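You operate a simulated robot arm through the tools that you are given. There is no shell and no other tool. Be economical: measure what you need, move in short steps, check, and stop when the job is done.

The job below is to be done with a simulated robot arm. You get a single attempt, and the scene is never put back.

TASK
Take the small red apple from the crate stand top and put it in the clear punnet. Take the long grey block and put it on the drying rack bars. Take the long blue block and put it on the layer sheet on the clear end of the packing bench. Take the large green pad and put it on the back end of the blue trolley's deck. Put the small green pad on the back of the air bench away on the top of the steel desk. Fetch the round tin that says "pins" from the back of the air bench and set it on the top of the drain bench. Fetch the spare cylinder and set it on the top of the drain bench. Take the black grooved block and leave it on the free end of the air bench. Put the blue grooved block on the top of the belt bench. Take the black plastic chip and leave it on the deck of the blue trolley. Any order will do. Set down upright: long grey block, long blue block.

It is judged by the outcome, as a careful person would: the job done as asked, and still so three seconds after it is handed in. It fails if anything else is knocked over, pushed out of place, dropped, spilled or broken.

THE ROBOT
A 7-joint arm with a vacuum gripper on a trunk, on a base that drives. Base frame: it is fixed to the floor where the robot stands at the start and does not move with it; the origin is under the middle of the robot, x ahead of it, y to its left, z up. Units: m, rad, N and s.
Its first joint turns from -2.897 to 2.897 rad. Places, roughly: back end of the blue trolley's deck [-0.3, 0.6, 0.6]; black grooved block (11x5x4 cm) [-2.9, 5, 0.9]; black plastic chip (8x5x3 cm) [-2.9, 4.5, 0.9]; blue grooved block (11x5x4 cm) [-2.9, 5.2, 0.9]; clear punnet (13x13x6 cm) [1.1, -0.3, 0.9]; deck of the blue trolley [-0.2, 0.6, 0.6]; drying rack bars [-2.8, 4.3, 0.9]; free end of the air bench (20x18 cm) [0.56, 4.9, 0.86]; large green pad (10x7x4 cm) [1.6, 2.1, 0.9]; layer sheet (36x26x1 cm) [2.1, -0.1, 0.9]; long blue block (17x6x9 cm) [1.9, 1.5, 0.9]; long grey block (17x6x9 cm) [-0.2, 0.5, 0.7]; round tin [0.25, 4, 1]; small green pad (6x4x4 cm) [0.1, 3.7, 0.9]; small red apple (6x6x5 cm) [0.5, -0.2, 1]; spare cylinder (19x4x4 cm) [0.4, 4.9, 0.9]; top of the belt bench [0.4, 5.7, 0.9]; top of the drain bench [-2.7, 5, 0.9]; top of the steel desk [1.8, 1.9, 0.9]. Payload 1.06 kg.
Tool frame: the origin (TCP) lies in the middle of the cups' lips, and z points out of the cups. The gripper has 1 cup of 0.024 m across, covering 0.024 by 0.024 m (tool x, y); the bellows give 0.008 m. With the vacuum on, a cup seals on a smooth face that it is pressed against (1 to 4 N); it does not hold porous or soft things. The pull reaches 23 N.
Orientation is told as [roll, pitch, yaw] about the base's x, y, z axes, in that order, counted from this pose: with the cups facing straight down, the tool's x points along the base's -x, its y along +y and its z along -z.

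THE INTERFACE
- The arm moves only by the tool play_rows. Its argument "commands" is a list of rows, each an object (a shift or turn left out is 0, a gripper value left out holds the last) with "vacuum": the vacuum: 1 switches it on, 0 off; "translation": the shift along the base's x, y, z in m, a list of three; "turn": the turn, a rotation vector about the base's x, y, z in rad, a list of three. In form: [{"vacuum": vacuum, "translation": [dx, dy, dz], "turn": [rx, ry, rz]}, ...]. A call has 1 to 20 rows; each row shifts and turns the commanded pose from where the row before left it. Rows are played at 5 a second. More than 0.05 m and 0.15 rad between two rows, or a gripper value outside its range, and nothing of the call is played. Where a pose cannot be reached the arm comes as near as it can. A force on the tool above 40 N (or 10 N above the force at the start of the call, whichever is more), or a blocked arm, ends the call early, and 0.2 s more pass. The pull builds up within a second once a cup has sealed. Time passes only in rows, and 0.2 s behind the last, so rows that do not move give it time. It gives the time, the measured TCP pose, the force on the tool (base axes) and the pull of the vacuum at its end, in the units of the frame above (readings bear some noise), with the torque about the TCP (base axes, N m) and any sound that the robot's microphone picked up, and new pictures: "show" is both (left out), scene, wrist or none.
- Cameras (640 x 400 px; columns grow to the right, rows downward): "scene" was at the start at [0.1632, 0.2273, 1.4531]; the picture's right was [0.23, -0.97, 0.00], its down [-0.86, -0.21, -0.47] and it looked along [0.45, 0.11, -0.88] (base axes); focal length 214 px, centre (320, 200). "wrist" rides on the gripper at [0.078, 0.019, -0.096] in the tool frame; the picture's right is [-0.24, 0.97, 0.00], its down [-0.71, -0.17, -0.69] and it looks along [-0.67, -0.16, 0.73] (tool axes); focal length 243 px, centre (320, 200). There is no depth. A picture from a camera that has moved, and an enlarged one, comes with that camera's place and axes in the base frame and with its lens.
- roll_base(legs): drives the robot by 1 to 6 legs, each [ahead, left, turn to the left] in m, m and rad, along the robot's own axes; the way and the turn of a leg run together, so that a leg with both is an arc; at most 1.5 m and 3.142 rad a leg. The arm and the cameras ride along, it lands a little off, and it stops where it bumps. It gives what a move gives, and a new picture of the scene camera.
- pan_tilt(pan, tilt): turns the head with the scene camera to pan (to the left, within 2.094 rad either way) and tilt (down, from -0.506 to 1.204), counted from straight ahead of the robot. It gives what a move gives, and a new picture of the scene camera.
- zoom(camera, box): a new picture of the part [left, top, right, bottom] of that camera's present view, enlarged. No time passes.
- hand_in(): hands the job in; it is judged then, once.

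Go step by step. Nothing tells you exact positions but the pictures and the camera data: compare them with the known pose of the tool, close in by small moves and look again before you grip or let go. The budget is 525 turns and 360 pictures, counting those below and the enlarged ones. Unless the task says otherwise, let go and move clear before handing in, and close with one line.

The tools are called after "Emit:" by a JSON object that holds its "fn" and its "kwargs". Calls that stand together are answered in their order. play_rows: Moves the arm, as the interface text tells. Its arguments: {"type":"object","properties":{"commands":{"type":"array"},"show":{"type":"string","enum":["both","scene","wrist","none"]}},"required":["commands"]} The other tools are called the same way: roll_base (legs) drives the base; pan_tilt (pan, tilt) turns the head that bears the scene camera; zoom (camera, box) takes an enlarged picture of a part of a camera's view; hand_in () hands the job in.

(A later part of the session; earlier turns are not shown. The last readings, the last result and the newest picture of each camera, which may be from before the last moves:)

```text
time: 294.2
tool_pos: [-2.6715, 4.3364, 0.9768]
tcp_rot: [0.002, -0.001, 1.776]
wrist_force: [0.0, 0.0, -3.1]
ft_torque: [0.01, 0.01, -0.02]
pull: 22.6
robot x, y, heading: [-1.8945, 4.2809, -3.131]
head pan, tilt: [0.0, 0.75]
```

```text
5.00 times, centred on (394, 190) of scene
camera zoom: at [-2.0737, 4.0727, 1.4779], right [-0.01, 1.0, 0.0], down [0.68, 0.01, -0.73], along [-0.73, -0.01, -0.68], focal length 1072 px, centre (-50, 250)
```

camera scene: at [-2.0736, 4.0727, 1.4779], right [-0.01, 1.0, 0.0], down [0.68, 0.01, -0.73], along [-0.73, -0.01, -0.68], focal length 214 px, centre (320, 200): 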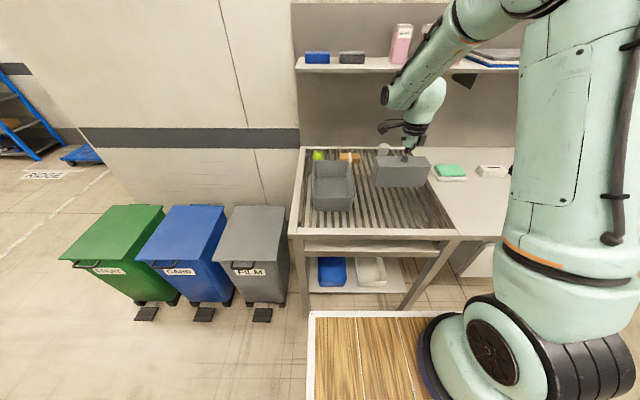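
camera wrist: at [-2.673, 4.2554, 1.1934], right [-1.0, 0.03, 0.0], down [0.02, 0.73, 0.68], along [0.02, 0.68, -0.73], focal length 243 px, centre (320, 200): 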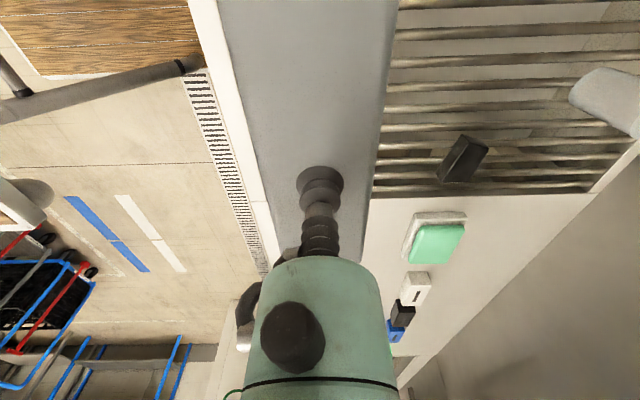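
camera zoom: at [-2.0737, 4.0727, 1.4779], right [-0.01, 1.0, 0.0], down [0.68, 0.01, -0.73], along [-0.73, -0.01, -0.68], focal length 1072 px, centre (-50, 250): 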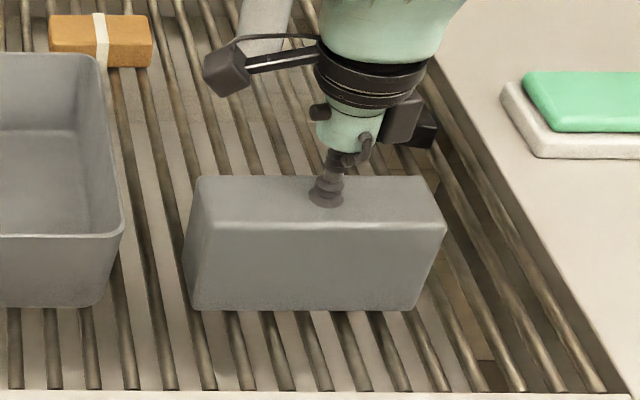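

Nearly touching the bars. I'll continue.

Emit:
{"fn": "play_rows", "kwargs": {"commands": [{"translation": [0, 0, -0.004]}, {}], "show": "none"}}

Emit:
{"fn": "play_rows", "kwargs": {"commands": [{"translation": [0, 0, -0.003]}, {}], "show": "none"}}

Emit:
{"fn": "play_rows", "kwargs": {"commands": [{"translation": [0, 0, -0.003]}, {}], "show": "none"}}

```text
time: 294.8
tool_pos: [-2.6708, 4.3349, 0.972]
tcp_rot: [0.003, -0.001, 1.78]
wrist_force: [-0.4, 0.2, -2.3]
ft_torque: [0.01, 0.01, -0.01]
pull: 22.9
robot x, y, heading: [-1.8915, 4.2825, -3.13]
head pan, tilt: [0.0, 0.75]
```

```text
time: 295.4
tool_pos: [-2.671, 4.336, 0.9696]
tcp_rot: [0.005, 0.0, 1.778]
wrist_force: [-0.2, 0.7, 5.0]
ft_torque: [0.0, -0.05, 0.11]
pull: 22.6
robot x, y, heading: [-1.89, 4.283, -3.13]
head pan, tilt: [0.0, 0.75]
```

```text
time: 296.0
tool_pos: [-2.671, 4.336, 0.9686]
tcp_rot: [0.004, 0.001, 1.777]
wrist_force: [-3.1, 0.6, 12.3]
ft_torque: [0.0, -0.01, 0.0]
pull: 23.1
robot x, y, heading: [-1.8906, 4.288, -3.133]
head pan, tilt: [0.0, 0.75]
```

Contact. Release and rise.

Emit:
{"fn": "play_rows", "kwargs": {"commands": [{"translation": [0, 0, 0.002]}, {"vacuum": 0}, {}, {}, {}, {"translation": [0, 0, 0.006]}, {"translation": [0, 0, 0.02]}, {"translation": [0, 0, 0.045]}, {"translation": [0, 0, 0.045]}, {"translation": [0, 0, 0.045]}], "show": "both"}}

```text
time: 298.2
tool_pos: [-2.6711, 4.3346, 1.1287]
tcp_rot: [0.0, -0.001, 1.778]
wrist_force: [-0.9, 0.2, -0.7]
ft_torque: [0.0, -0.05, -0.04]
pull: 0.0
robot x, y, heading: [-1.8982, 4.285, -3.129]
head pan, tilt: [0.0, 0.75]
camera scene: at [-2.0741, 4.0726, 1.4779], right [-0.01, 1.0, 0.0], down [0.68, 0.01, -0.73], along [-0.73, -0.01, -0.68], focal length 214 px, centre (320, 200)
camera wrist: at [-2.6741, 4.2545, 1.2235], right [-1.0, 0.03, 0.0], down [0.02, 0.73, 0.68], along [0.02, 0.68, -0.73], focal length 243 px, centre (320, 200)
```

scene: 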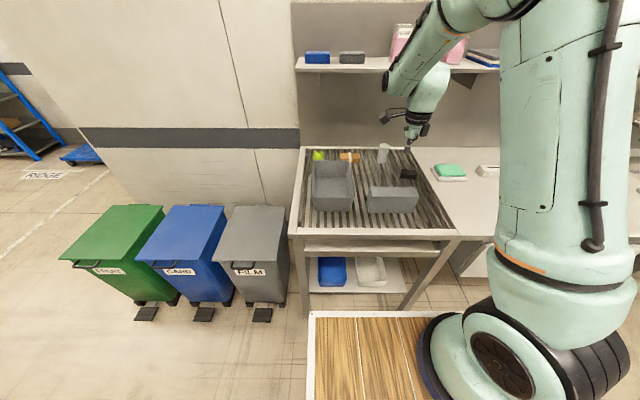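
wrist: 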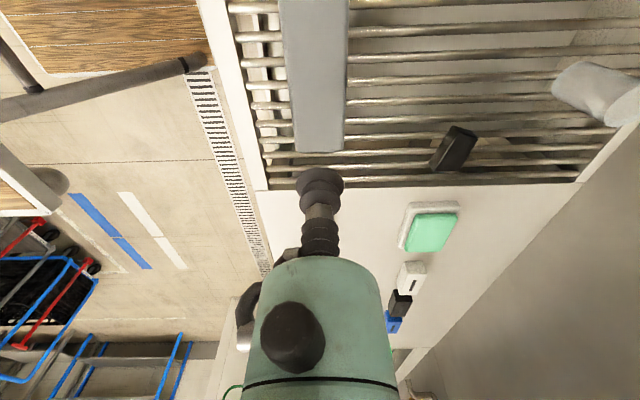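

The grey block stands on the bars. Next the black grooved block on the drain bench: I'll restore the wrist yaw, retract, and slide north.

Emit:
{"fn": "play_rows", "kwargs": {"commands": [{"turn": [0, 0, 0.137], "translation": [0.03, 0, 0.02]}, {"turn": [0, 0, 0.137], "translation": [0.03, 0, 0.02]}, {"turn": [0, 0, 0.137], "translation": [0.03, 0, 0.02]}, {"turn": [0, 0, 0.137], "translation": [0.03, 0, 0.02]}, {"turn": [0, 0, 0.137], "translation": [0.03, 0, 0.02]}, {"turn": [0, 0, 0.137], "translation": [0.03, 0, 0]}, {"turn": [0, 0, 0.137], "translation": [0.03, 0, 0]}, {"turn": [0, 0, 0.137], "translation": [0.03, 0, 0]}, {"turn": [0, 0, 0.137]}, {"turn": [0, 0, 0.137]}], "show": "none"}}

Emit:
{"fn": "roll_base", "kwargs": {"legs": [[0, -0.7, 0]]}}

Emit:
{"fn": "pan_tilt", "kwargs": {"pan": -0.1, "tilt": 0.75}}

```text
time: 300.4
tool_pos: [-2.4304, 4.3348, 1.2297]
tcp_rot: [0.003, -0.001, -3.132]
wrist_force: [0.2, -0.3, -0.5]
ft_torque: [0.01, 0.01, -0.01]
pull: 0.1
robot x, y, heading: [-1.8931, 4.281, -3.131]
head pan, tilt: [0.0, 0.75]
```

```text
time: 304.2
tool_pos: [-2.4372, 5.0291, 1.2299]
tcp_rot: [0.001, -0.002, -3.137]
wrist_force: [0.2, -1.4, 0.0]
ft_torque: [-0.02, -0.01, 0.04]
pull: 0.1
robot x, y, heading: [-1.9013, 4.9766, -3.137]
head pan, tilt: [0.0, 0.75]
camera scene: at [-2.0809, 4.766, 1.4779], right [-0.01, 1.0, 0.0], down [0.68, 0.01, -0.73], along [-0.73, -0.01, -0.68], focal length 214 px, centre (320, 200)
```

scene: 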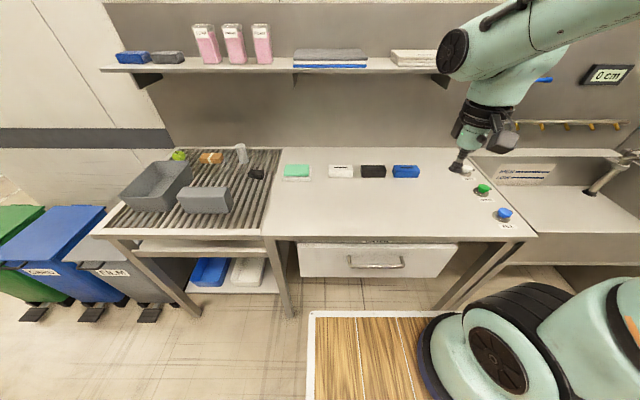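

```text
time: 304.8
tool_pos: [-2.4372, 5.0292, 1.2301]
tcp_rot: [0.004, 0.0, -3.135]
wrist_force: [-0.1, -0.7, -1.0]
ft_torque: [0.02, 0.0, 0.0]
pull: 0.0
robot x, y, heading: [-1.9021, 4.9744, -3.134]
head pan, tilt: [-0.099, 0.75]
camera scene: at [-2.0805, 4.7742, 1.4779], right [0.09, 1.0, 0.0], down [0.68, -0.06, -0.73], along [-0.73, 0.07, -0.68], focal length 214 px, centre (320, 200)
```

scene: 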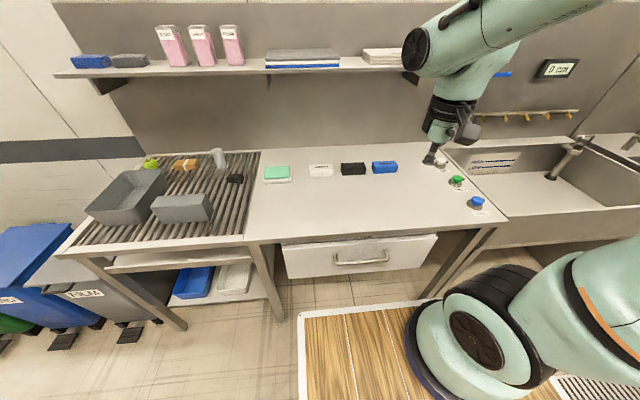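

The black and blue grooved blocks are at about (-2.88, 5.00) and (-2.87, 5.14), beneath a shelf. I'll bring the wrist camera closer.

Emit:
{"fn": "play_rows", "kwargs": {"commands": [{"translation": [-0.035, -0.004, -0.015]}, {"translation": [-0.035, -0.004, -0.015]}, {"translation": [-0.035, -0.004, -0.015]}, {"translation": [-0.035, -0.004, -0.015]}, {"translation": [-0.035, -0.004, -0.015]}, {"translation": [-0.035, -0.004, -0.015]}, {"translation": [-0.035, -0.004, -0.015]}, {"translation": [-0.035, -0.004, -0.015]}], "show": "both"}}

Emit:
{"fn": "zoom", "kwargs": {"camera": "wrist", "box": [200, 80, 440, 230]}}

```text
time: 306.6
tool_pos: [-2.7171, 4.9982, 1.1104]
tcp_rot: [0.003, 0.002, -3.139]
wrist_force: [0.0, -0.2, 0.2]
ft_torque: [0.0, 0.02, 0.0]
pull: 0.1
robot x, y, heading: [-1.8995, 4.9746, -3.129]
head pan, tilt: [-0.099, 0.75]
camera scene: at [-2.0799, 4.7743, 1.478], right [0.09, 1.0, 0.0], down [0.68, -0.06, -0.73], along [-0.73, 0.07, -0.68], focal length 214 px, centre (320, 200)
camera wrist: at [-2.6385, 4.98, 1.2049], right [-0.23, -0.97, 0.0], down [-0.71, 0.17, 0.69], along [-0.67, 0.16, -0.73], focal length 243 px, centre (320, 200)
```

scene: 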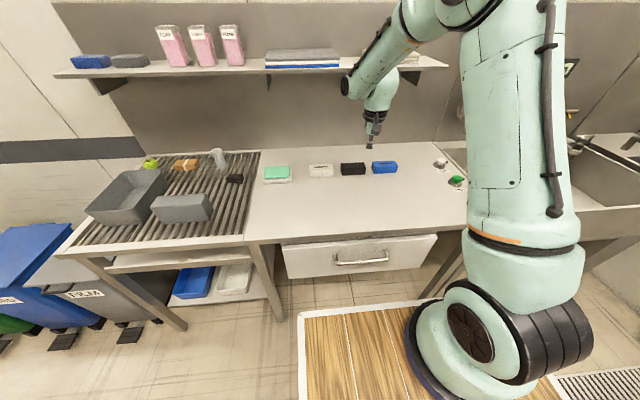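
wrist: 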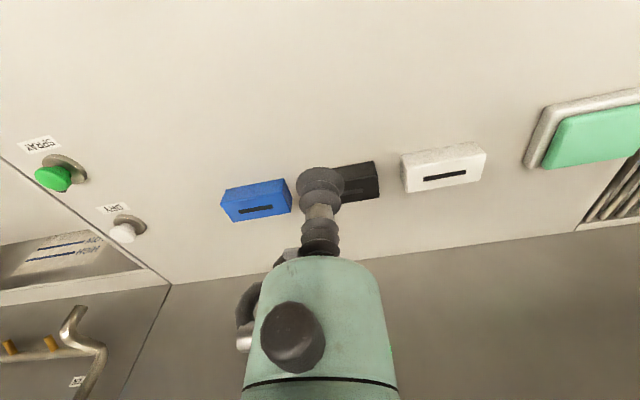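

```text
2.67 times, centred on (320, 155) of wrist
camera zoom: at [-2.6385, 4.98, 1.2049], right [-0.23, -0.97, 0.0], down [-0.71, 0.17, 0.69], along [-0.67, 0.16, -0.73], focal length 647 px, centre (320, 320)
```

zoom: 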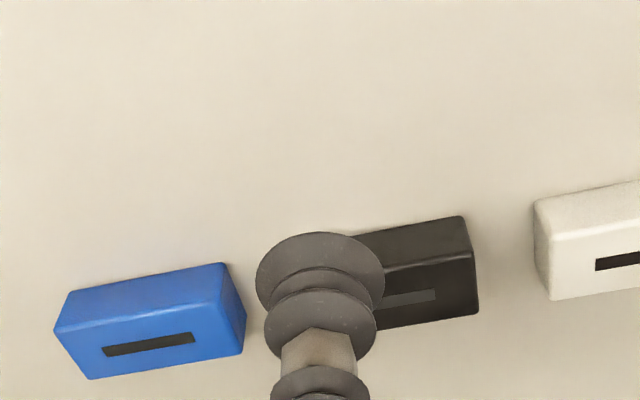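

The blocks have a slot in the top face, so I need to find a smooth patch for the 24 mm cup. I'll look closer.

Emit:
{"fn": "play_rows", "kwargs": {"commands": [{"translation": [0.0, 0.04, -0.02]}, {"translation": [0, 0.03, -0.02]}], "show": "none"}}

Emit:
{"fn": "zoom", "kwargs": {"camera": "wrist", "box": [340, 140, 436, 200]}}

Emit:
{"fn": "zoom", "kwargs": {"camera": "wrist", "box": [230, 130, 326, 230]}}

```text
time: 307.2
tool_pos: [-2.7182, 5.0654, 1.0704]
tcp_rot: [0.002, 0.001, -3.136]
wrist_force: [-0.4, 0.0, 0.6]
ft_torque: [0.02, 0.05, 0.02]
pull: 0.1
robot x, y, heading: [-1.899, 4.975, -3.13]
head pan, tilt: [-0.099, 0.75]
```

```text
6.67 times, centred on (388, 170) of wrist
camera zoom: at [-2.6395, 5.0485, 1.1649], right [-0.23, -0.97, 0.0], down [-0.71, 0.17, 0.68], along [-0.67, 0.16, -0.73], focal length 1618 px, centre (-133, 400)
```

zoom: 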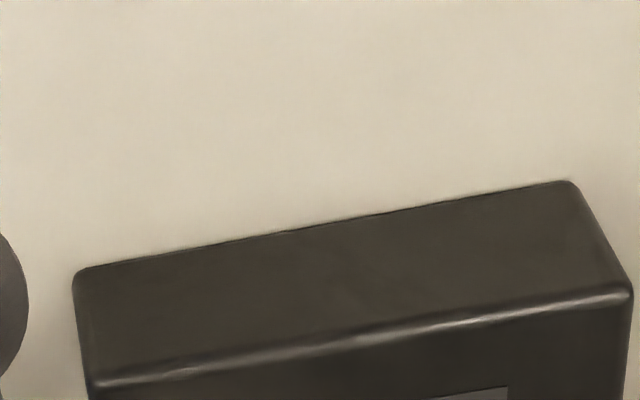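

```text
4.00 times, centred on (278, 180) of wrist
camera zoom: at [-2.6395, 5.0485, 1.1649], right [-0.23, -0.97, 0.0], down [-0.71, 0.17, 0.68], along [-0.67, 0.16, -0.73], focal length 970 px, centre (488, 280)
```

zoom: 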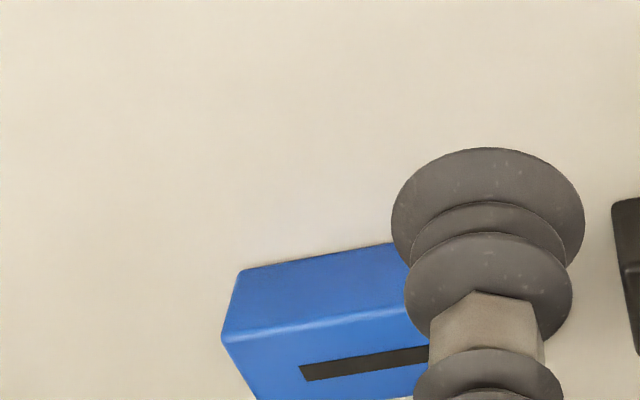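

Emit:
{"fn": "zoom", "kwargs": {"camera": "wrist", "box": [340, 170, 452, 240]}}

```text
5.71 times, centred on (396, 205) of wrist
camera zoom: at [-2.6395, 5.0485, 1.1649], right [-0.23, -0.97, 0.0], down [-0.71, 0.17, 0.68], along [-0.67, 0.16, -0.73], focal length 1386 px, centre (-114, 171)
```

zoom: 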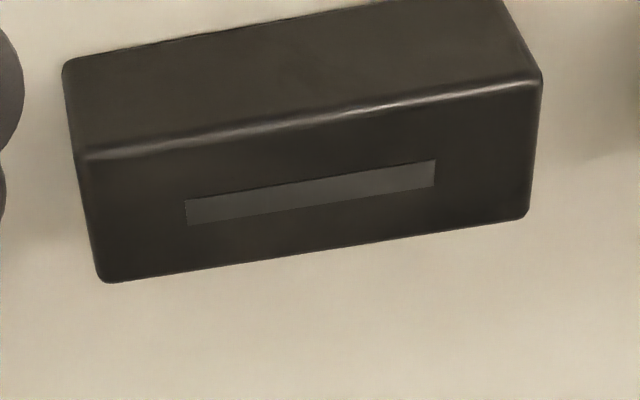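

The slot leaves a clear corner patch. The block spans x -2.93…-2.88, y 4.946…5.056, top z≈0.908; I'll target the near -y corner patch at (-2.896, 4.959), first hovering.

Emit:
{"fn": "play_rows", "kwargs": {"commands": [{"translation": [-0.036, -0.022, -0.015]}, {"translation": [-0.036, -0.022, -0.015]}, {"translation": [-0.036, -0.022, -0.015]}, {"translation": [-0.036, -0.02, -0.015]}, {"translation": [-0.034, -0.02, -0.02]}, {"translation": [0, 0, -0.03]}, {}], "show": "both"}}

Emit:
{"fn": "zoom", "kwargs": {"camera": "wrist", "box": [240, 80, 400, 220]}}

```text
time: 308.8
tool_pos: [-2.8963, 4.9605, 0.9599]
tcp_rot: [0.001, 0.0, -3.136]
wrist_force: [-0.3, 0.1, 0.6]
ft_torque: [-0.03, 0.0, -0.03]
pull: 0.0
robot x, y, heading: [-1.9008, 4.9774, -3.134]
head pan, tilt: [-0.099, 0.75]
camera scene: at [-2.0805, 4.7742, 1.4779], right [0.09, 1.0, 0.0], down [0.68, -0.06, -0.73], along [-0.73, 0.07, -0.68], focal length 214 px, centre (320, 200)
camera wrist: at [-2.8181, 4.9429, 1.0544], right [-0.23, -0.97, 0.0], down [-0.71, 0.17, 0.68], along [-0.67, 0.16, -0.73], focal length 243 px, centre (320, 200)
```

scene: 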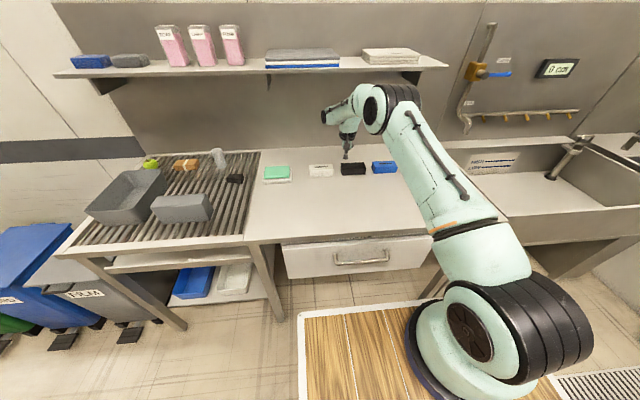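
wrist: 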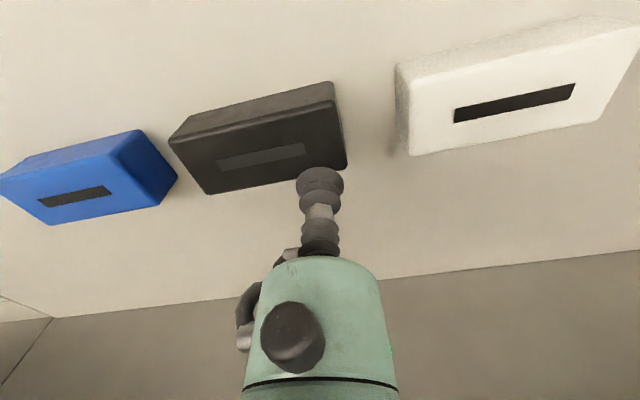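

```text
2.86 times, centred on (320, 150) of wrist
camera zoom: at [-2.8181, 4.9429, 1.0544], right [-0.23, -0.97, 0.0], down [-0.71, 0.17, 0.68], along [-0.67, 0.16, -0.73], focal length 693 px, centre (320, 343)
```

zoom: 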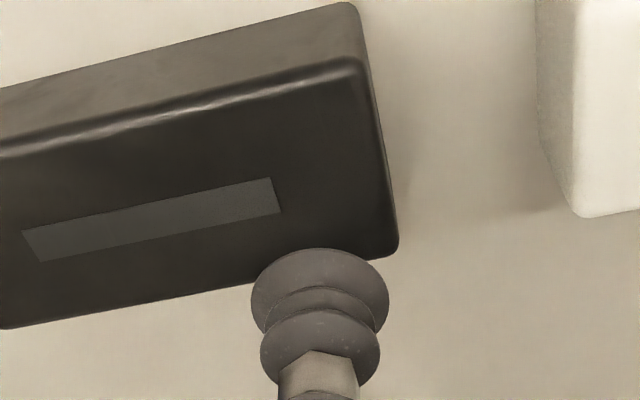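

Refined corner patch: (-2.891, 4.9625), top z≈0.907. I'll descend there with small presses.

Emit:
{"fn": "play_rows", "kwargs": {"commands": [{"translation": [0.0055, 0.002, -0.02]}, {"translation": [0, 0, -0.018], "vacuum": 1}, {}], "show": "none"}}

Emit:
{"fn": "zoom", "kwargs": {"camera": "wrist", "box": [240, 80, 400, 220]}}

```text
time: 309.6
tool_pos: [-2.8919, 4.9633, 0.9218]
tcp_rot: [0.002, -0.002, -3.137]
wrist_force: [0.9, 0.5, 0.3]
ft_torque: [-0.05, -0.01, -0.03]
pull: 22.9
robot x, y, heading: [-1.8997, 4.9752, -3.134]
head pan, tilt: [-0.099, 0.75]
```

```text
2.86 times, centred on (320, 150) of wrist
camera zoom: at [-2.8125, 4.945, 1.0164], right [-0.23, -0.97, 0.0], down [-0.71, 0.17, 0.68], along [-0.67, 0.16, -0.73], focal length 693 px, centre (320, 343)
```

zoom: 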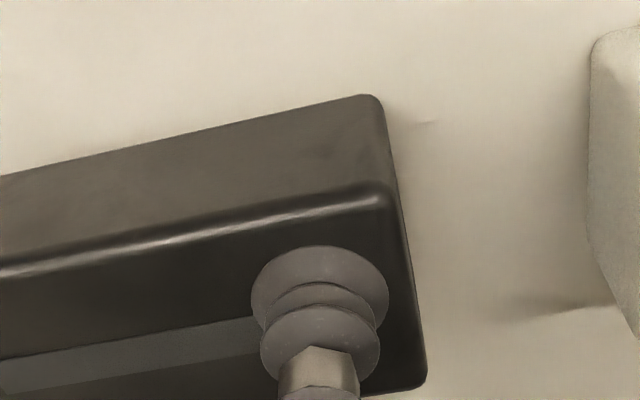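

Sealed on the corner. I'll lift slowly and check that it hangs well.

Emit:
{"fn": "play_rows", "kwargs": {"commands": [{"translation": [0, 0, 0.008]}, {"translation": [0, 0, 0.02]}, {"translation": [0, 0, 0.03]}, {"translation": [0.03, 0, 0.03]}, {"translation": [0.035, 0, 0.03]}, {"translation": [0.04, 0, 0.03]}, {"translation": [0.04, 0, 0.03]}, {"translation": [0.04, 0, 0.03]}, {"translation": [0.045, 0.01, 0.02]}, {"translation": [0.045, 0.01, 0.01]}, {"translation": [0.045, 0.01, 0.01]}, {"translation": [0.045, 0.01, 0.01]}, {"translation": [0.045, 0.01, 0.01]}], "show": "both"}}

```text
refused: row 9 steps farther than a row can; nothing moved
```

Emit:
{"fn": "play_rows", "kwargs": {"commands": [{"translation": [0, 0, 0.008]}, {"translation": [0, 0, 0.02]}, {"translation": [0, 0, 0.03]}, {"translation": [0.03, 0, 0.03]}, {"translation": [0.035, 0, 0.03]}, {"translation": [0.038, 0, 0.03]}, {"translation": [0.038, 0, 0.03]}, {"translation": [0.038, 0, 0.03]}, {"translation": [0.042, 0.01, 0.02]}, {"translation": [0.045, 0.01, 0.01]}, {"translation": [0.045, 0.01, 0.01]}, {"translation": [0.045, 0.01, 0.01]}, {"translation": [0.045, 0.01, 0.01]}], "show": "both"}}

```text
time: 312.4
tool_pos: [-2.4888, 5.0124, 1.1897]
tcp_rot: [0.001, -0.001, -3.138]
wrist_force: [0.2, -0.4, -2.7]
ft_torque: [-0.1, -0.02, 0.02]
pull: 23.2
robot x, y, heading: [-1.9012, 4.9736, -3.136]
head pan, tilt: [-0.099, 0.75]
camera scene: at [-2.0814, 4.774, 1.4778], right [0.09, 1.0, 0.0], down [0.68, -0.06, -0.73], along [-0.73, 0.07, -0.68], focal length 214 px, centre (320, 200)
camera wrist: at [-2.4109, 4.9943, 1.2846], right [-0.23, -0.97, 0.0], down [-0.71, 0.17, 0.68], along [-0.67, 0.16, -0.73], focal length 243 px, centre (320, 200)
```

scene: 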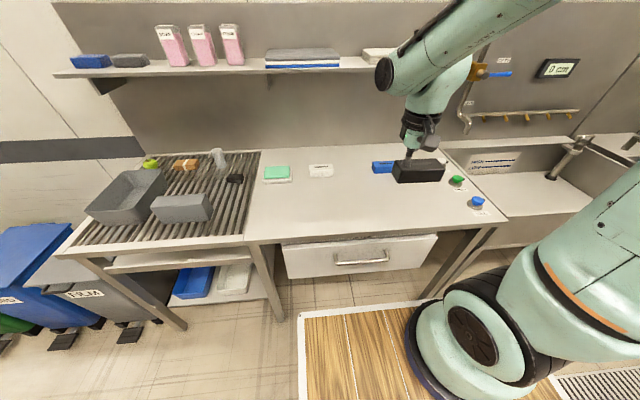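
wrist: 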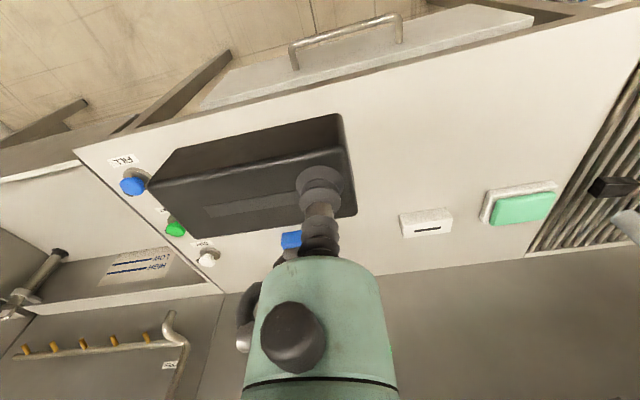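

Held securely. I'll tuck and drive back through the y≈2.95 gap to the east side of the air bench, heading south so the bench is on my right.

Emit:
{"fn": "play_rows", "kwargs": {"commands": [{"translation": [0.03, 0.0, 0.02]}, {"translation": [0.03, 0.0, 0.02]}, {"translation": [0.03, 0.0, 0.02]}], "show": "none"}}

Emit:
{"fn": "roll_base", "kwargs": {"legs": [[-0.65, 0, 0], [0, 0, 1.57], [1.4, 0, 0], [0.62, 0, 0], [0, 1.3, 0], [0, 0.95, 0]]}}

Emit:
{"fn": "pan_tilt", "kwargs": {"pan": -2.0, "tilt": 0.5}}

Emit:
{"fn": "pan_tilt", "kwargs": {"pan": 2.0, "tilt": 0.5}}

```text
time: 313.2
tool_pos: [-2.3993, 5.0125, 1.2492]
tcp_rot: [0.002, -0.001, -3.139]
wrist_force: [-0.5, -0.7, -3.5]
ft_torque: [-0.1, -0.03, -0.02]
pull: 22.7
robot x, y, heading: [-1.8978, 4.9758, -3.13]
head pan, tilt: [-0.099, 0.75]
```

```text
time: 341.0
tool_pos: [0.9735, 2.4731, 1.2497]
tcp_rot: [0.001, 0.001, -1.567]
wrist_force: [-0.7, 0.7, -3.1]
ft_torque: [0.01, -0.13, 0.01]
pull: 22.8
robot x, y, heading: [1.0131, 2.9745, -1.564]
head pan, tilt: [-0.099, 0.75]
camera scene: at [1.2165, 2.793, 1.4779], right [-1.0, 0.09, 0.0], down [0.06, 0.68, -0.73], along [-0.07, -0.73, -0.68], focal length 214 px, centre (320, 200)
```

scene: 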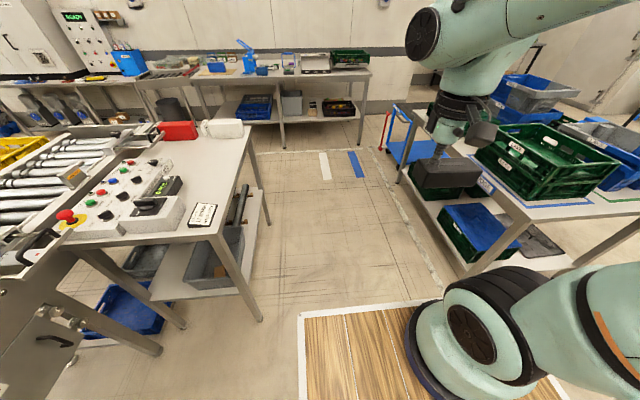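

```text
time: 342.9
tool_pos: [0.9735, 2.4732, 1.2487]
tcp_rot: [0.001, -0.001, -1.568]
wrist_force: [0.0, -0.1, -4.1]
ft_torque: [0.03, -0.1, 0.0]
pull: 23.1
robot x, y, heading: [1.0146, 2.9748, -1.564]
head pan, tilt: [-2.0, 0.499]
camera scene: at [1.1411, 2.9128, 1.4999], right [0.41, 0.91, 0.0], down [0.44, -0.2, -0.88], along [-0.8, 0.36, -0.48], focal length 214 px, centre (320, 200)
```

scene: 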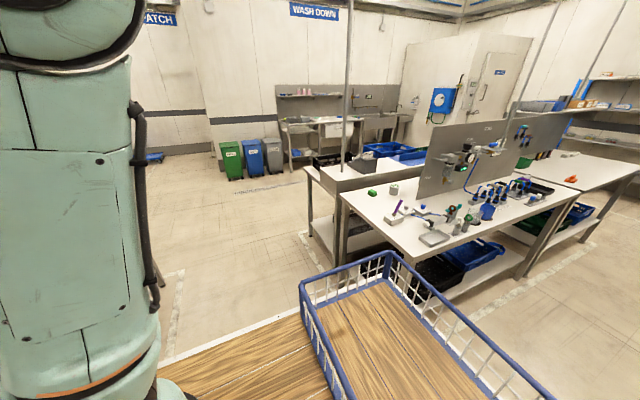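

```text
time: 346.2
tool_pos: [0.974, 2.4742, 1.2492]
tcp_rot: [0.001, 0.0, -1.567]
wrist_force: [0.1, -0.2, -3.5]
ft_torque: [0.02, -0.12, 0.01]
pull: 23.1
robot x, y, heading: [1.0118, 2.9721, -1.563]
head pan, tilt: [2.0, 0.499]
camera scene: at [1.3065, 2.914, 1.4999], right [0.42, -0.91, 0.0], down [-0.43, -0.2, -0.88], along [0.8, 0.37, -0.48], focal length 214 px, centre (320, 200)
```

scene: 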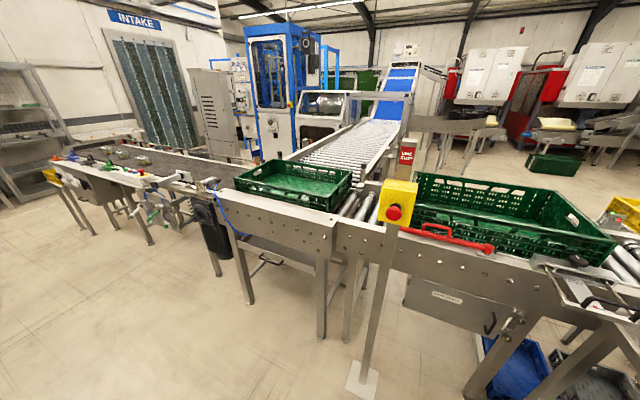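

The aisle east of the air bench is about 1.2 m wide, so I can face west. I'll turn and slide north to its free end.

Emit:
{"fn": "roll_base", "kwargs": {"legs": [[0, 0.2, 0], [0, 0, -1.575], [0, -1.0, 0], [0, -0.75, 0]]}}

Emit:
{"fn": "pan_tilt", "kwargs": {"pan": 0.0, "tilt": 0.75}}

```text
time: 360.1
tool_pos: [0.7178, 4.7699, 1.249]
tcp_rot: [0.002, -0.001, 3.127]
wrist_force: [0.0, 0.2, -2.8]
ft_torque: [-0.1, -0.01, 0.01]
pull: 23.0
robot x, y, heading: [1.2155, 4.7199, 3.13]
head pan, tilt: [2.0, 0.499]
camera scene: at [1.1515, 4.4334, 1.4999], right [-0.91, -0.41, 0.0], down [-0.19, 0.44, -0.88], along [0.36, -0.8, -0.48], focal length 214 px, centre (320, 200)
```

scene: 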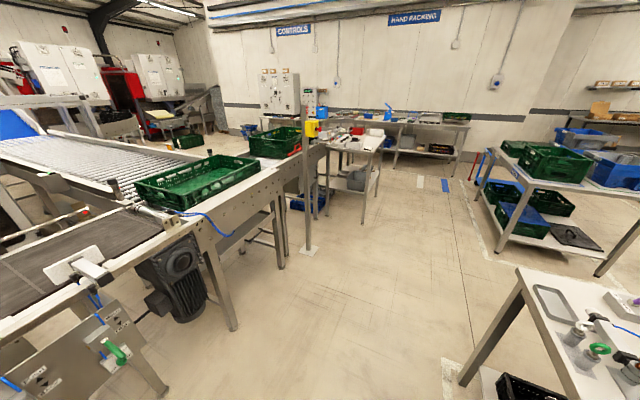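

```text
time: 362.0
tool_pos: [0.7185, 4.7704, 1.249]
tcp_rot: [0.003, 0.0, 3.129]
wrist_force: [0.2, 0.9, -3.0]
ft_torque: [-0.12, -0.01, -0.04]
pull: 22.9
robot x, y, heading: [1.2136, 4.7243, 3.132]
head pan, tilt: [0.0, 0.75]
camera scene: at [1.0316, 4.5173, 1.4779], right [0.01, 1.0, 0.0], down [0.68, -0.01, -0.73], along [-0.73, 0.01, -0.68], focal length 214 px, centre (320, 200)
```

scene: 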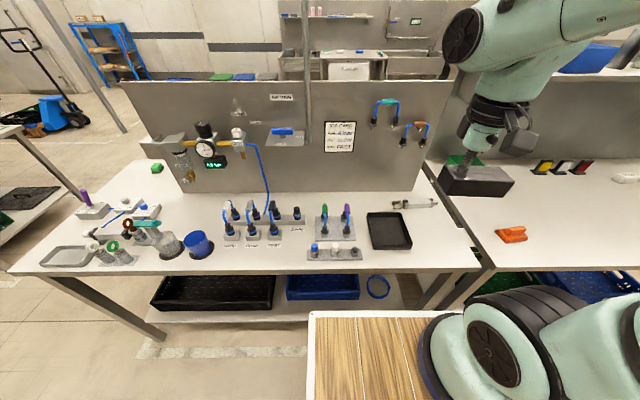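

The free end is right of the black tray, around (0.57, 4.92); the cylinder lies behind it. I'll move the block over it.

Emit:
{"fn": "play_rows", "kwargs": {"commands": [{"translation": [-0.028, 0.023, -0.02]}, {"translation": [-0.028, 0.023, -0.03]}, {"translation": [-0.028, 0.023, -0.03]}, {"translation": [-0.028, 0.023, -0.03]}, {"translation": [-0.026, 0.023, -0.03]}, {"translation": [0, 0, -0.04]}, {}], "show": "both"}}

Emit:
{"fn": "zoom", "kwargs": {"camera": "scene", "box": [340, 170, 500, 290]}}

```text
time: 363.6
tool_pos: [0.5805, 4.8861, 1.0672]
tcp_rot: [0.002, -0.001, 3.128]
wrist_force: [-0.7, 0.9, -2.9]
ft_torque: [-0.14, -0.02, 0.01]
pull: 23.2
robot x, y, heading: [1.2162, 4.7218, 3.133]
head pan, tilt: [0.0, 0.75]
camera scene: at [1.0317, 4.5173, 1.4779], right [0.01, 1.0, 0.0], down [0.68, -0.01, -0.73], along [-0.73, 0.01, -0.68], focal length 214 px, centre (320, 200)
camera wrist: at [0.6586, 4.866, 1.1633], right [-0.25, -0.97, 0.0], down [-0.71, 0.18, 0.68], along [-0.66, 0.17, -0.73], focal length 243 px, centre (320, 200)
```

scene: 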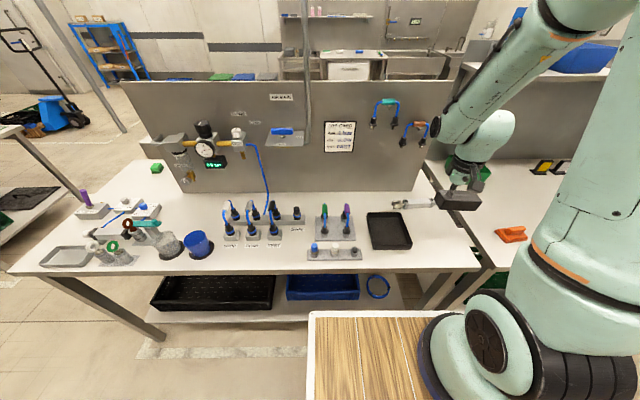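
wrist: 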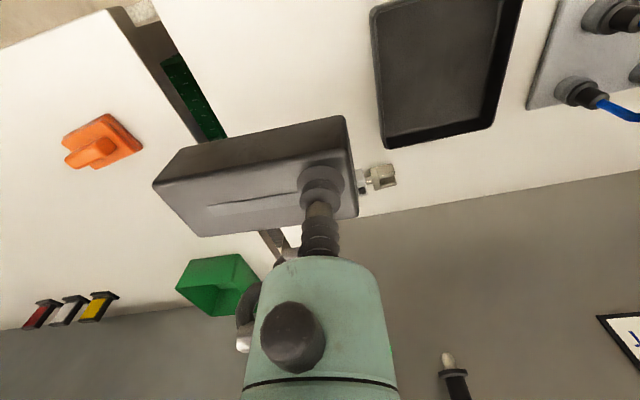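

```text
3.33 times, centred on (420, 230) of scene
camera zoom: at [1.0317, 4.5173, 1.4779], right [0.01, 1.0, 0.0], down [0.68, -0.01, -0.73], along [-0.73, 0.01, -0.68], focal length 715 px, centre (-13, 100)
```

zoom: 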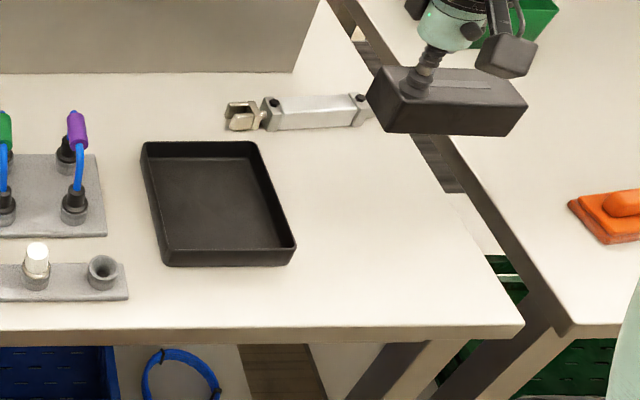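

The block centre will land at (0.57, 4.927), midway between tray and edge. I'll lower it.

Emit:
{"fn": "play_rows", "kwargs": {"commands": [{"translation": [0.005, 0, -0.045]}, {"translation": [0, 0, -0.04]}, {"translation": [0, 0, -0.02]}, {}], "show": "none"}}

Emit:
{"fn": "zoom", "kwargs": {"camera": "scene", "box": [340, 170, 500, 290]}}

```text
time: 364.6
tool_pos: [0.5866, 4.8847, 0.9636]
tcp_rot: [0.0, -0.001, 3.128]
wrist_force: [0.0, -1.0, -3.3]
ft_torque: [-0.16, 0.0, -0.02]
pull: 22.9
robot x, y, heading: [1.2138, 4.7251, 3.133]
head pan, tilt: [0.0, 0.75]
```

```text
3.33 times, centred on (420, 230) of scene
camera zoom: at [1.0317, 4.5173, 1.4779], right [0.01, 1.0, 0.0], down [0.68, -0.01, -0.73], along [-0.73, 0.01, -0.68], focal length 715 px, centre (-13, 100)
```

zoom: 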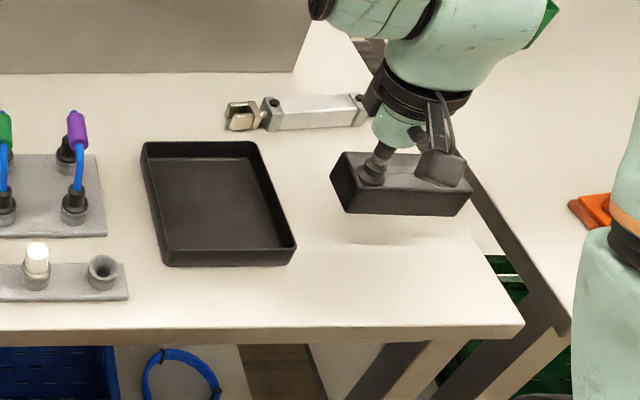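

Emit:
{"fn": "play_rows", "kwargs": {"commands": [{"translation": [0, 0, -0.02]}, {"translation": [0, 0, -0.01]}, {}], "show": "none"}}

Emit:
{"fn": "play_rows", "kwargs": {"commands": [{"translation": [0, 0, -0.005]}, {}], "show": "none"}}

Emit:
{"fn": "play_rows", "kwargs": {"commands": [{"translation": [0, 0, -0.004]}, {}], "show": "none"}}

```text
time: 365.4
tool_pos: [0.5844, 4.8864, 0.9343]
tcp_rot: [0.002, 0.001, 3.13]
wrist_force: [0.2, -0.7, -2.7]
ft_torque: [-0.11, -0.01, -0.02]
pull: 22.8
robot x, y, heading: [1.2163, 4.7242, 3.134]
head pan, tilt: [0.0, 0.75]
```

```text
time: 366.0
tool_pos: [0.5851, 4.8838, 0.9293]
tcp_rot: [0.002, 0.0, 3.128]
wrist_force: [0.3, -0.7, -3.4]
ft_torque: [-0.12, -0.06, 0.01]
pull: 22.4
robot x, y, heading: [1.2112, 4.723, 3.126]
head pan, tilt: [0.0, 0.75]
```

```text
time: 366.6
tool_pos: [0.585, 4.8854, 0.9258]
tcp_rot: [0.002, -0.002, 3.125]
wrist_force: [-0.3, 0.1, -3.1]
ft_torque: [-0.11, -0.02, 0.0]
pull: 22.7
robot x, y, heading: [1.215, 4.7244, 3.129]
head pan, tilt: [0.0, 0.75]
```

Emit:
{"fn": "play_rows", "kwargs": {"commands": [{"translation": [0, 0, -0.004]}, {}], "show": "none"}}

Emit:
{"fn": "play_rows", "kwargs": {"commands": [{"translation": [0, 0, -0.003]}, {}], "show": "none"}}

Emit:
{"fn": "play_rows", "kwargs": {"commands": [{"translation": [0, 0, -0.003]}, {}], "show": "none"}}

```text
time: 367.2
tool_pos: [0.5836, 4.8859, 0.9207]
tcp_rot: [0.002, -0.002, 3.126]
wrist_force: [-0.9, 0.5, -2.4]
ft_torque: [-0.09, -0.01, 0.03]
pull: 22.5
robot x, y, heading: [1.2182, 4.7239, 3.13]
head pan, tilt: [0.0, 0.75]
```

```text
time: 367.8
tool_pos: [0.5852, 4.8853, 0.9187]
tcp_rot: [0.0, 0.0, 3.128]
wrist_force: [-1.0, 0.1, -2.9]
ft_torque: [-0.13, -0.03, 0.03]
pull: 23.2
robot x, y, heading: [1.2169, 4.7236, 3.128]
head pan, tilt: [0.0, 0.75]
```

```text
time: 368.4
tool_pos: [0.5849, 4.886, 0.915]
tcp_rot: [0.001, -0.001, 3.128]
wrist_force: [-0.1, 0.0, -2.7]
ft_torque: [-0.14, -0.04, 0.0]
pull: 22.7
robot x, y, heading: [1.2135, 4.7228, 3.13]
head pan, tilt: [0.0, 0.75]
```

Emit:
{"fn": "play_rows", "kwargs": {"commands": [{"translation": [0, 0, -0.003]}, {}], "show": "none"}}

Emit:
{"fn": "play_rows", "kwargs": {"commands": [{"translation": [0, 0, -0.003]}, {}], "show": "none"}}

Emit:
{"fn": "zoom", "kwargs": {"camera": "scene", "box": [380, 190, 476, 250]}}

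```text
time: 369.0
tool_pos: [0.5858, 4.8864, 0.9124]
tcp_rot: [0.002, 0.0, 3.127]
wrist_force: [0.1, -0.1, -3.1]
ft_torque: [-0.15, -0.05, 0.0]
pull: 22.5
robot x, y, heading: [1.2155, 4.7245, 3.126]
head pan, tilt: [0.0, 0.75]
```

```text
time: 369.6
tool_pos: [0.5867, 4.8854, 0.909]
tcp_rot: [0.002, 0.003, 3.126]
wrist_force: [-0.1, -1.2, -3.4]
ft_torque: [-0.11, -0.05, -0.01]
pull: 22.7
robot x, y, heading: [1.2155, 4.7263, 3.135]
head pan, tilt: [0.0, 0.75]
```

```text
6.67 times, centred on (428, 220) of scene
camera zoom: at [1.0316, 4.5173, 1.4779], right [0.01, 1.0, 0.0], down [0.68, -0.01, -0.73], along [-0.73, 0.01, -0.68], focal length 1430 px, centre (-400, 67)
```

zoom: 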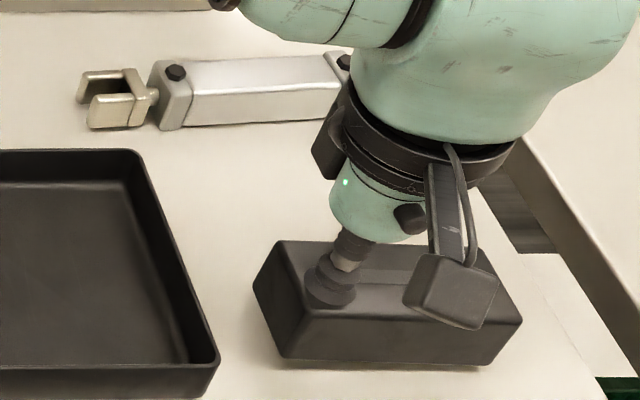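

Emit:
{"fn": "play_rows", "kwargs": {"commands": [{"translation": [0, 0, -0.003]}, {}], "show": "none"}}

Emit:
{"fn": "play_rows", "kwargs": {"commands": [{"translation": [0, 0, -0.003]}, {}], "show": "none"}}

Emit:
{"fn": "play_rows", "kwargs": {"commands": [{"translation": [0, 0, -0.003]}, {}], "show": "none"}}

```text
time: 370.2
tool_pos: [0.5852, 4.8856, 0.9067]
tcp_rot: [0.003, -0.001, 3.127]
wrist_force: [-0.3, -0.1, -2.8]
ft_torque: [-0.1, -0.01, -0.02]
pull: 22.9
robot x, y, heading: [1.218, 4.7243, 3.131]
head pan, tilt: [0.0, 0.75]
```

```text
time: 370.8
tool_pos: [0.5849, 4.8856, 0.904]
tcp_rot: [0.001, 0.0, 3.128]
wrist_force: [0.0, -0.3, 0.2]
ft_torque: [0.06, 0.05, 0.02]
pull: 22.8
robot x, y, heading: [1.2116, 4.7197, 3.129]
head pan, tilt: [0.0, 0.75]
```

```text
time: 371.4
tool_pos: [0.5862, 4.8849, 0.9006]
tcp_rot: [0.001, -0.001, 3.128]
wrist_force: [0.1, -1.7, 3.0]
ft_torque: [0.16, 0.08, 0.02]
pull: 23.4
robot x, y, heading: [1.2178, 4.7217, 3.132]
head pan, tilt: [0.0, 0.75]
```

The block is down. Release and rise.

Emit:
{"fn": "play_rows", "kwargs": {"commands": [{"vacuum": 0}, {}, {}, {}, {"translation": [0, 0, 0.006]}, {"translation": [0, 0, 0.02]}, {"translation": [0, 0, 0.045]}, {"translation": [0, 0, 0.045]}, {"translation": [0, 0, 0.045]}], "show": "wrist"}}

Emit:
{"fn": "zoom", "kwargs": {"camera": "scene", "box": [340, 170, 500, 290]}}

```text
time: 373.4
tool_pos: [0.5858, 4.8842, 1.0618]
tcp_rot: [0.001, 0.002, 3.129]
wrist_force: [-1.0, -0.6, -0.3]
ft_torque: [0.02, -0.04, 0.01]
pull: 0.1
robot x, y, heading: [1.2155, 4.7236, 3.131]
head pan, tilt: [0.0, 0.75]
camera wrist: at [0.6634, 4.8656, 1.1561], right [-0.25, -0.97, 0.0], down [-0.71, 0.18, 0.68], along [-0.66, 0.17, -0.73], focal length 243 px, centre (320, 200)
```

wrist: 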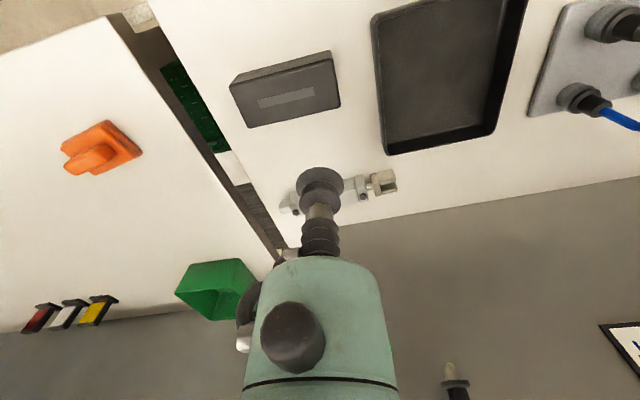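

```text
3.33 times, centred on (420, 230) of scene
camera zoom: at [1.0311, 4.5174, 1.4779], right [0.01, 1.0, 0.0], down [0.68, -0.01, -0.73], along [-0.73, 0.01, -0.68], focal length 715 px, centre (-13, 100)
```

zoom: 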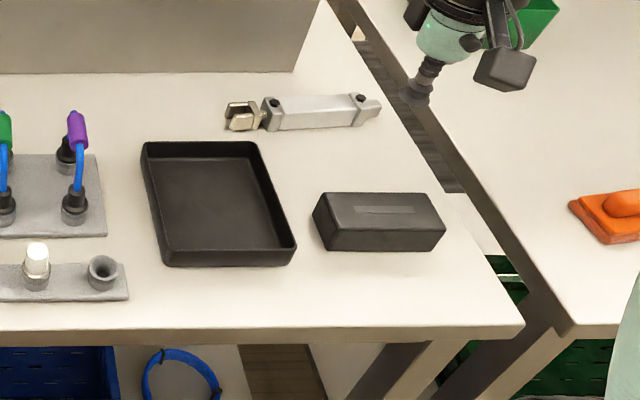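

Black block placed in the free end. Next the spare cylinder just behind it; I'll look at it from the side.

Emit:
{"fn": "play_rows", "kwargs": {"commands": [{"translation": [0.0, -0.045, 0.0]}, {"translation": [0.0, -0.045, 0]}, {"translation": [-0.03, 0, 0]}], "show": "none"}}

Emit:
{"fn": "zoom", "kwargs": {"camera": "wrist", "box": [160, 110, 320, 210]}}

```text
time: 374.2
tool_pos: [0.555, 4.7939, 1.0624]
tcp_rot: [0.002, 0.0, 3.128]
wrist_force: [0.4, 0.8, 0.6]
ft_torque: [-0.02, 0.0, 0.01]
pull: 0.1
robot x, y, heading: [1.2152, 4.7216, 3.13]
head pan, tilt: [0.0, 0.75]
```

```text
4.00 times, centred on (240, 160) of wrist
camera zoom: at [0.6337, 4.7747, 1.1567], right [-0.25, -0.97, 0.0], down [-0.71, 0.18, 0.68], along [-0.66, 0.17, -0.73], focal length 970 px, centre (640, 360)
```

zoom: 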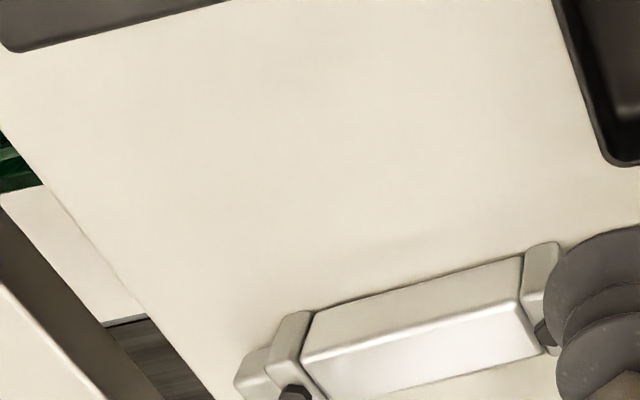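

Emit:
{"fn": "zoom", "kwargs": {"camera": "wrist", "box": [200, 150, 320, 225]}}

```text
5.33 times, centred on (260, 188) of wrist
camera zoom: at [0.6337, 4.7747, 1.1567], right [-0.25, -0.97, 0.0], down [-0.71, 0.18, 0.68], along [-0.66, 0.17, -0.73], focal length 1294 px, centre (640, 267)
```

zoom: 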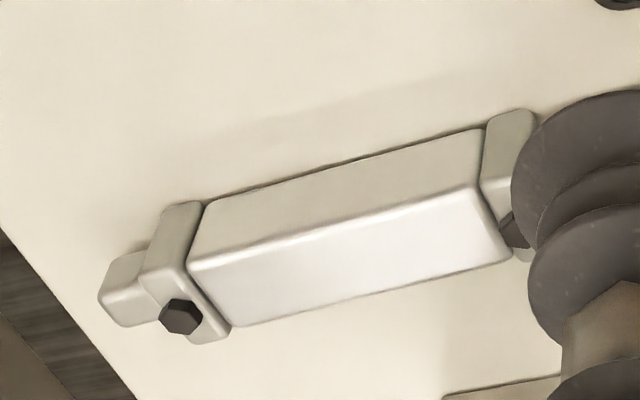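

The cylinder body has a flat top centred near (0.424, 4.910). I'll hover above it and refine.

Emit:
{"fn": "play_rows", "kwargs": {"commands": [{"translation": [-0.033, 0.029, -0.01]}, {"translation": [-0.033, 0.029, -0.01]}, {"translation": [-0.033, 0.029, -0.02]}, {"translation": [-0.032, 0.029, -0.025]}, {"translation": [0, 0, -0.04]}, {}], "show": "scene"}}

Emit:
{"fn": "zoom", "kwargs": {"camera": "wrist", "box": [240, 100, 400, 200]}}

```text
time: 375.6
tool_pos: [0.4248, 4.9128, 0.9554]
tcp_rot: [0.002, 0.0, 3.128]
wrist_force: [0.3, -0.8, -0.3]
ft_torque: [0.0, 0.01, 0.02]
pull: 0.0
robot x, y, heading: [1.2192, 4.7206, 3.131]
head pan, tilt: [0.0, 0.75]
camera scene: at [1.0317, 4.5173, 1.4779], right [0.01, 1.0, 0.0], down [0.68, -0.01, -0.73], along [-0.73, 0.01, -0.68], focal length 214 px, centre (320, 200)
```

scene: 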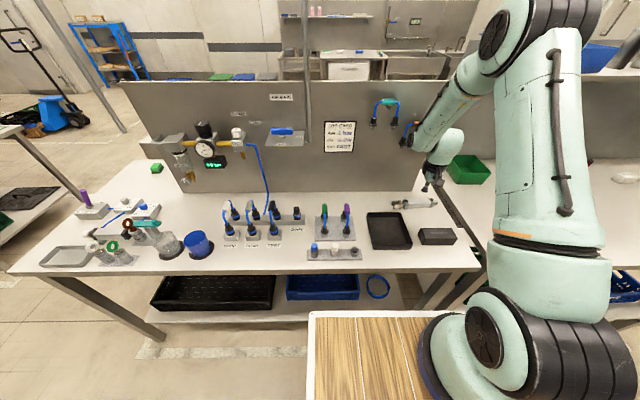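

```text
4.00 times, centred on (320, 150) of wrist
camera zoom: at [0.5026, 4.8925, 1.0502], right [-0.25, -0.97, 0.0], down [-0.71, 0.18, 0.68], along [-0.66, 0.17, -0.73], focal length 970 px, centre (320, 400)
```

zoom: 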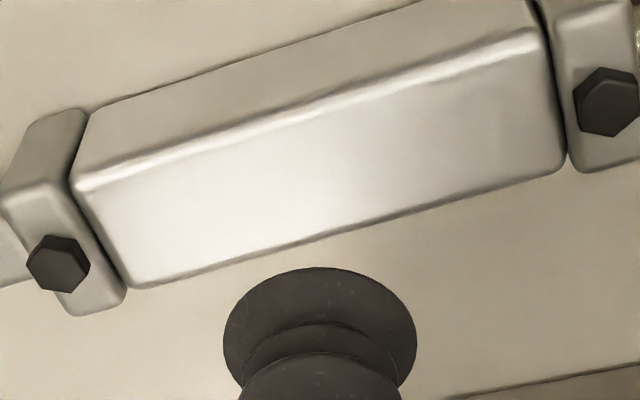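

Emit:
{"fn": "play_rows", "kwargs": {"commands": [{"translation": [-0.009, 0.0035, -0.02]}, {"translation": [0, 0, -0.018]}, {}], "show": "none"}}

Emit:
{"fn": "zoom", "kwargs": {"camera": "wrist", "box": [240, 110, 400, 210]}}

```text
time: 376.4
tool_pos: [0.4153, 4.9156, 0.9185]
tcp_rot: [0.002, 0.001, 3.127]
wrist_force: [-0.5, 0.4, -0.2]
ft_torque: [0.02, -0.01, -0.01]
pull: 0.0
robot x, y, heading: [1.2137, 4.7257, 3.124]
head pan, tilt: [0.0, 0.75]
```

```text
4.00 times, centred on (320, 160) of wrist
camera zoom: at [0.4937, 4.8959, 1.0129], right [-0.25, -0.97, 0.0], down [-0.71, 0.18, 0.68], along [-0.66, 0.17, -0.73], focal length 970 px, centre (320, 360)
```

zoom: 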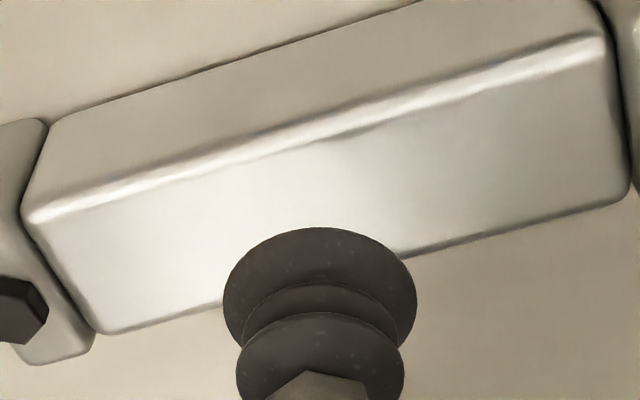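

Emit:
{"fn": "play_rows", "kwargs": {"commands": [{"translation": [0.002, -0.001, -0.012], "vacuum": 1}, {"translation": [0, 0, -0.006]}, {}, {}], "show": "none"}}

```text
time: 377.4
tool_pos: [0.4167, 4.9146, 0.9007]
tcp_rot: [0.002, -0.001, 3.128]
wrist_force: [-0.4, -0.4, -0.7]
ft_torque: [-0.01, -0.02, 0.0]
pull: 0.2
robot x, y, heading: [1.214, 4.7199, 3.129]
head pan, tilt: [0.0, 0.75]
```

Emit:
{"fn": "play_rows", "kwargs": {"commands": [{"translation": [0, 0, -0.004]}, {}, {}], "show": "none"}}

```text
time: 378.2
tool_pos: [0.4169, 4.9154, 0.8957]
tcp_rot: [0.002, 0.0, 3.127]
wrist_force: [0.2, -0.7, 0.8]
ft_torque: [-0.01, 0.01, 0.01]
pull: 0.0
robot x, y, heading: [1.2161, 4.7225, 3.129]
head pan, tilt: [0.0, 0.75]
```

Emit:
{"fn": "play_rows", "kwargs": {"commands": [{"translation": [0, 0, -0.003]}, {}, {}], "show": "none"}}

Emit:
{"fn": "zoom", "kwargs": {"camera": "wrist", "box": [240, 110, 400, 210]}}

```text
time: 379.0
tool_pos: [0.4175, 4.9135, 0.8925]
tcp_rot: [0.001, -0.001, 3.128]
wrist_force: [-0.8, -0.4, 0.2]
ft_torque: [0.02, -0.01, 0.01]
pull: 0.0
robot x, y, heading: [1.2153, 4.7252, 3.134]
head pan, tilt: [0.0, 0.75]
```

```text
4.00 times, centred on (320, 160) of wrist
camera zoom: at [0.4955, 4.8946, 0.9878], right [-0.25, -0.97, 0.0], down [-0.71, 0.18, 0.68], along [-0.66, 0.17, -0.73], focal length 970 px, centre (320, 360)
```

zoom: 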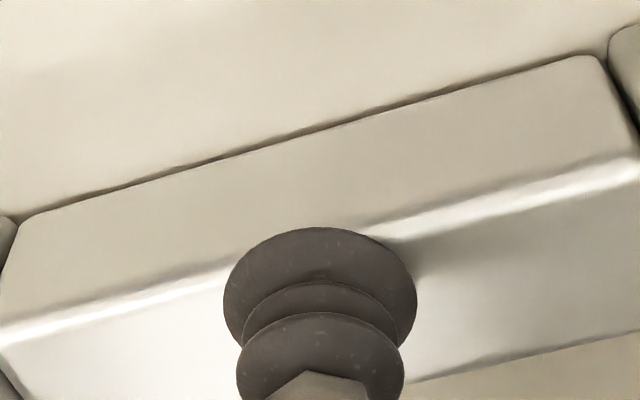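

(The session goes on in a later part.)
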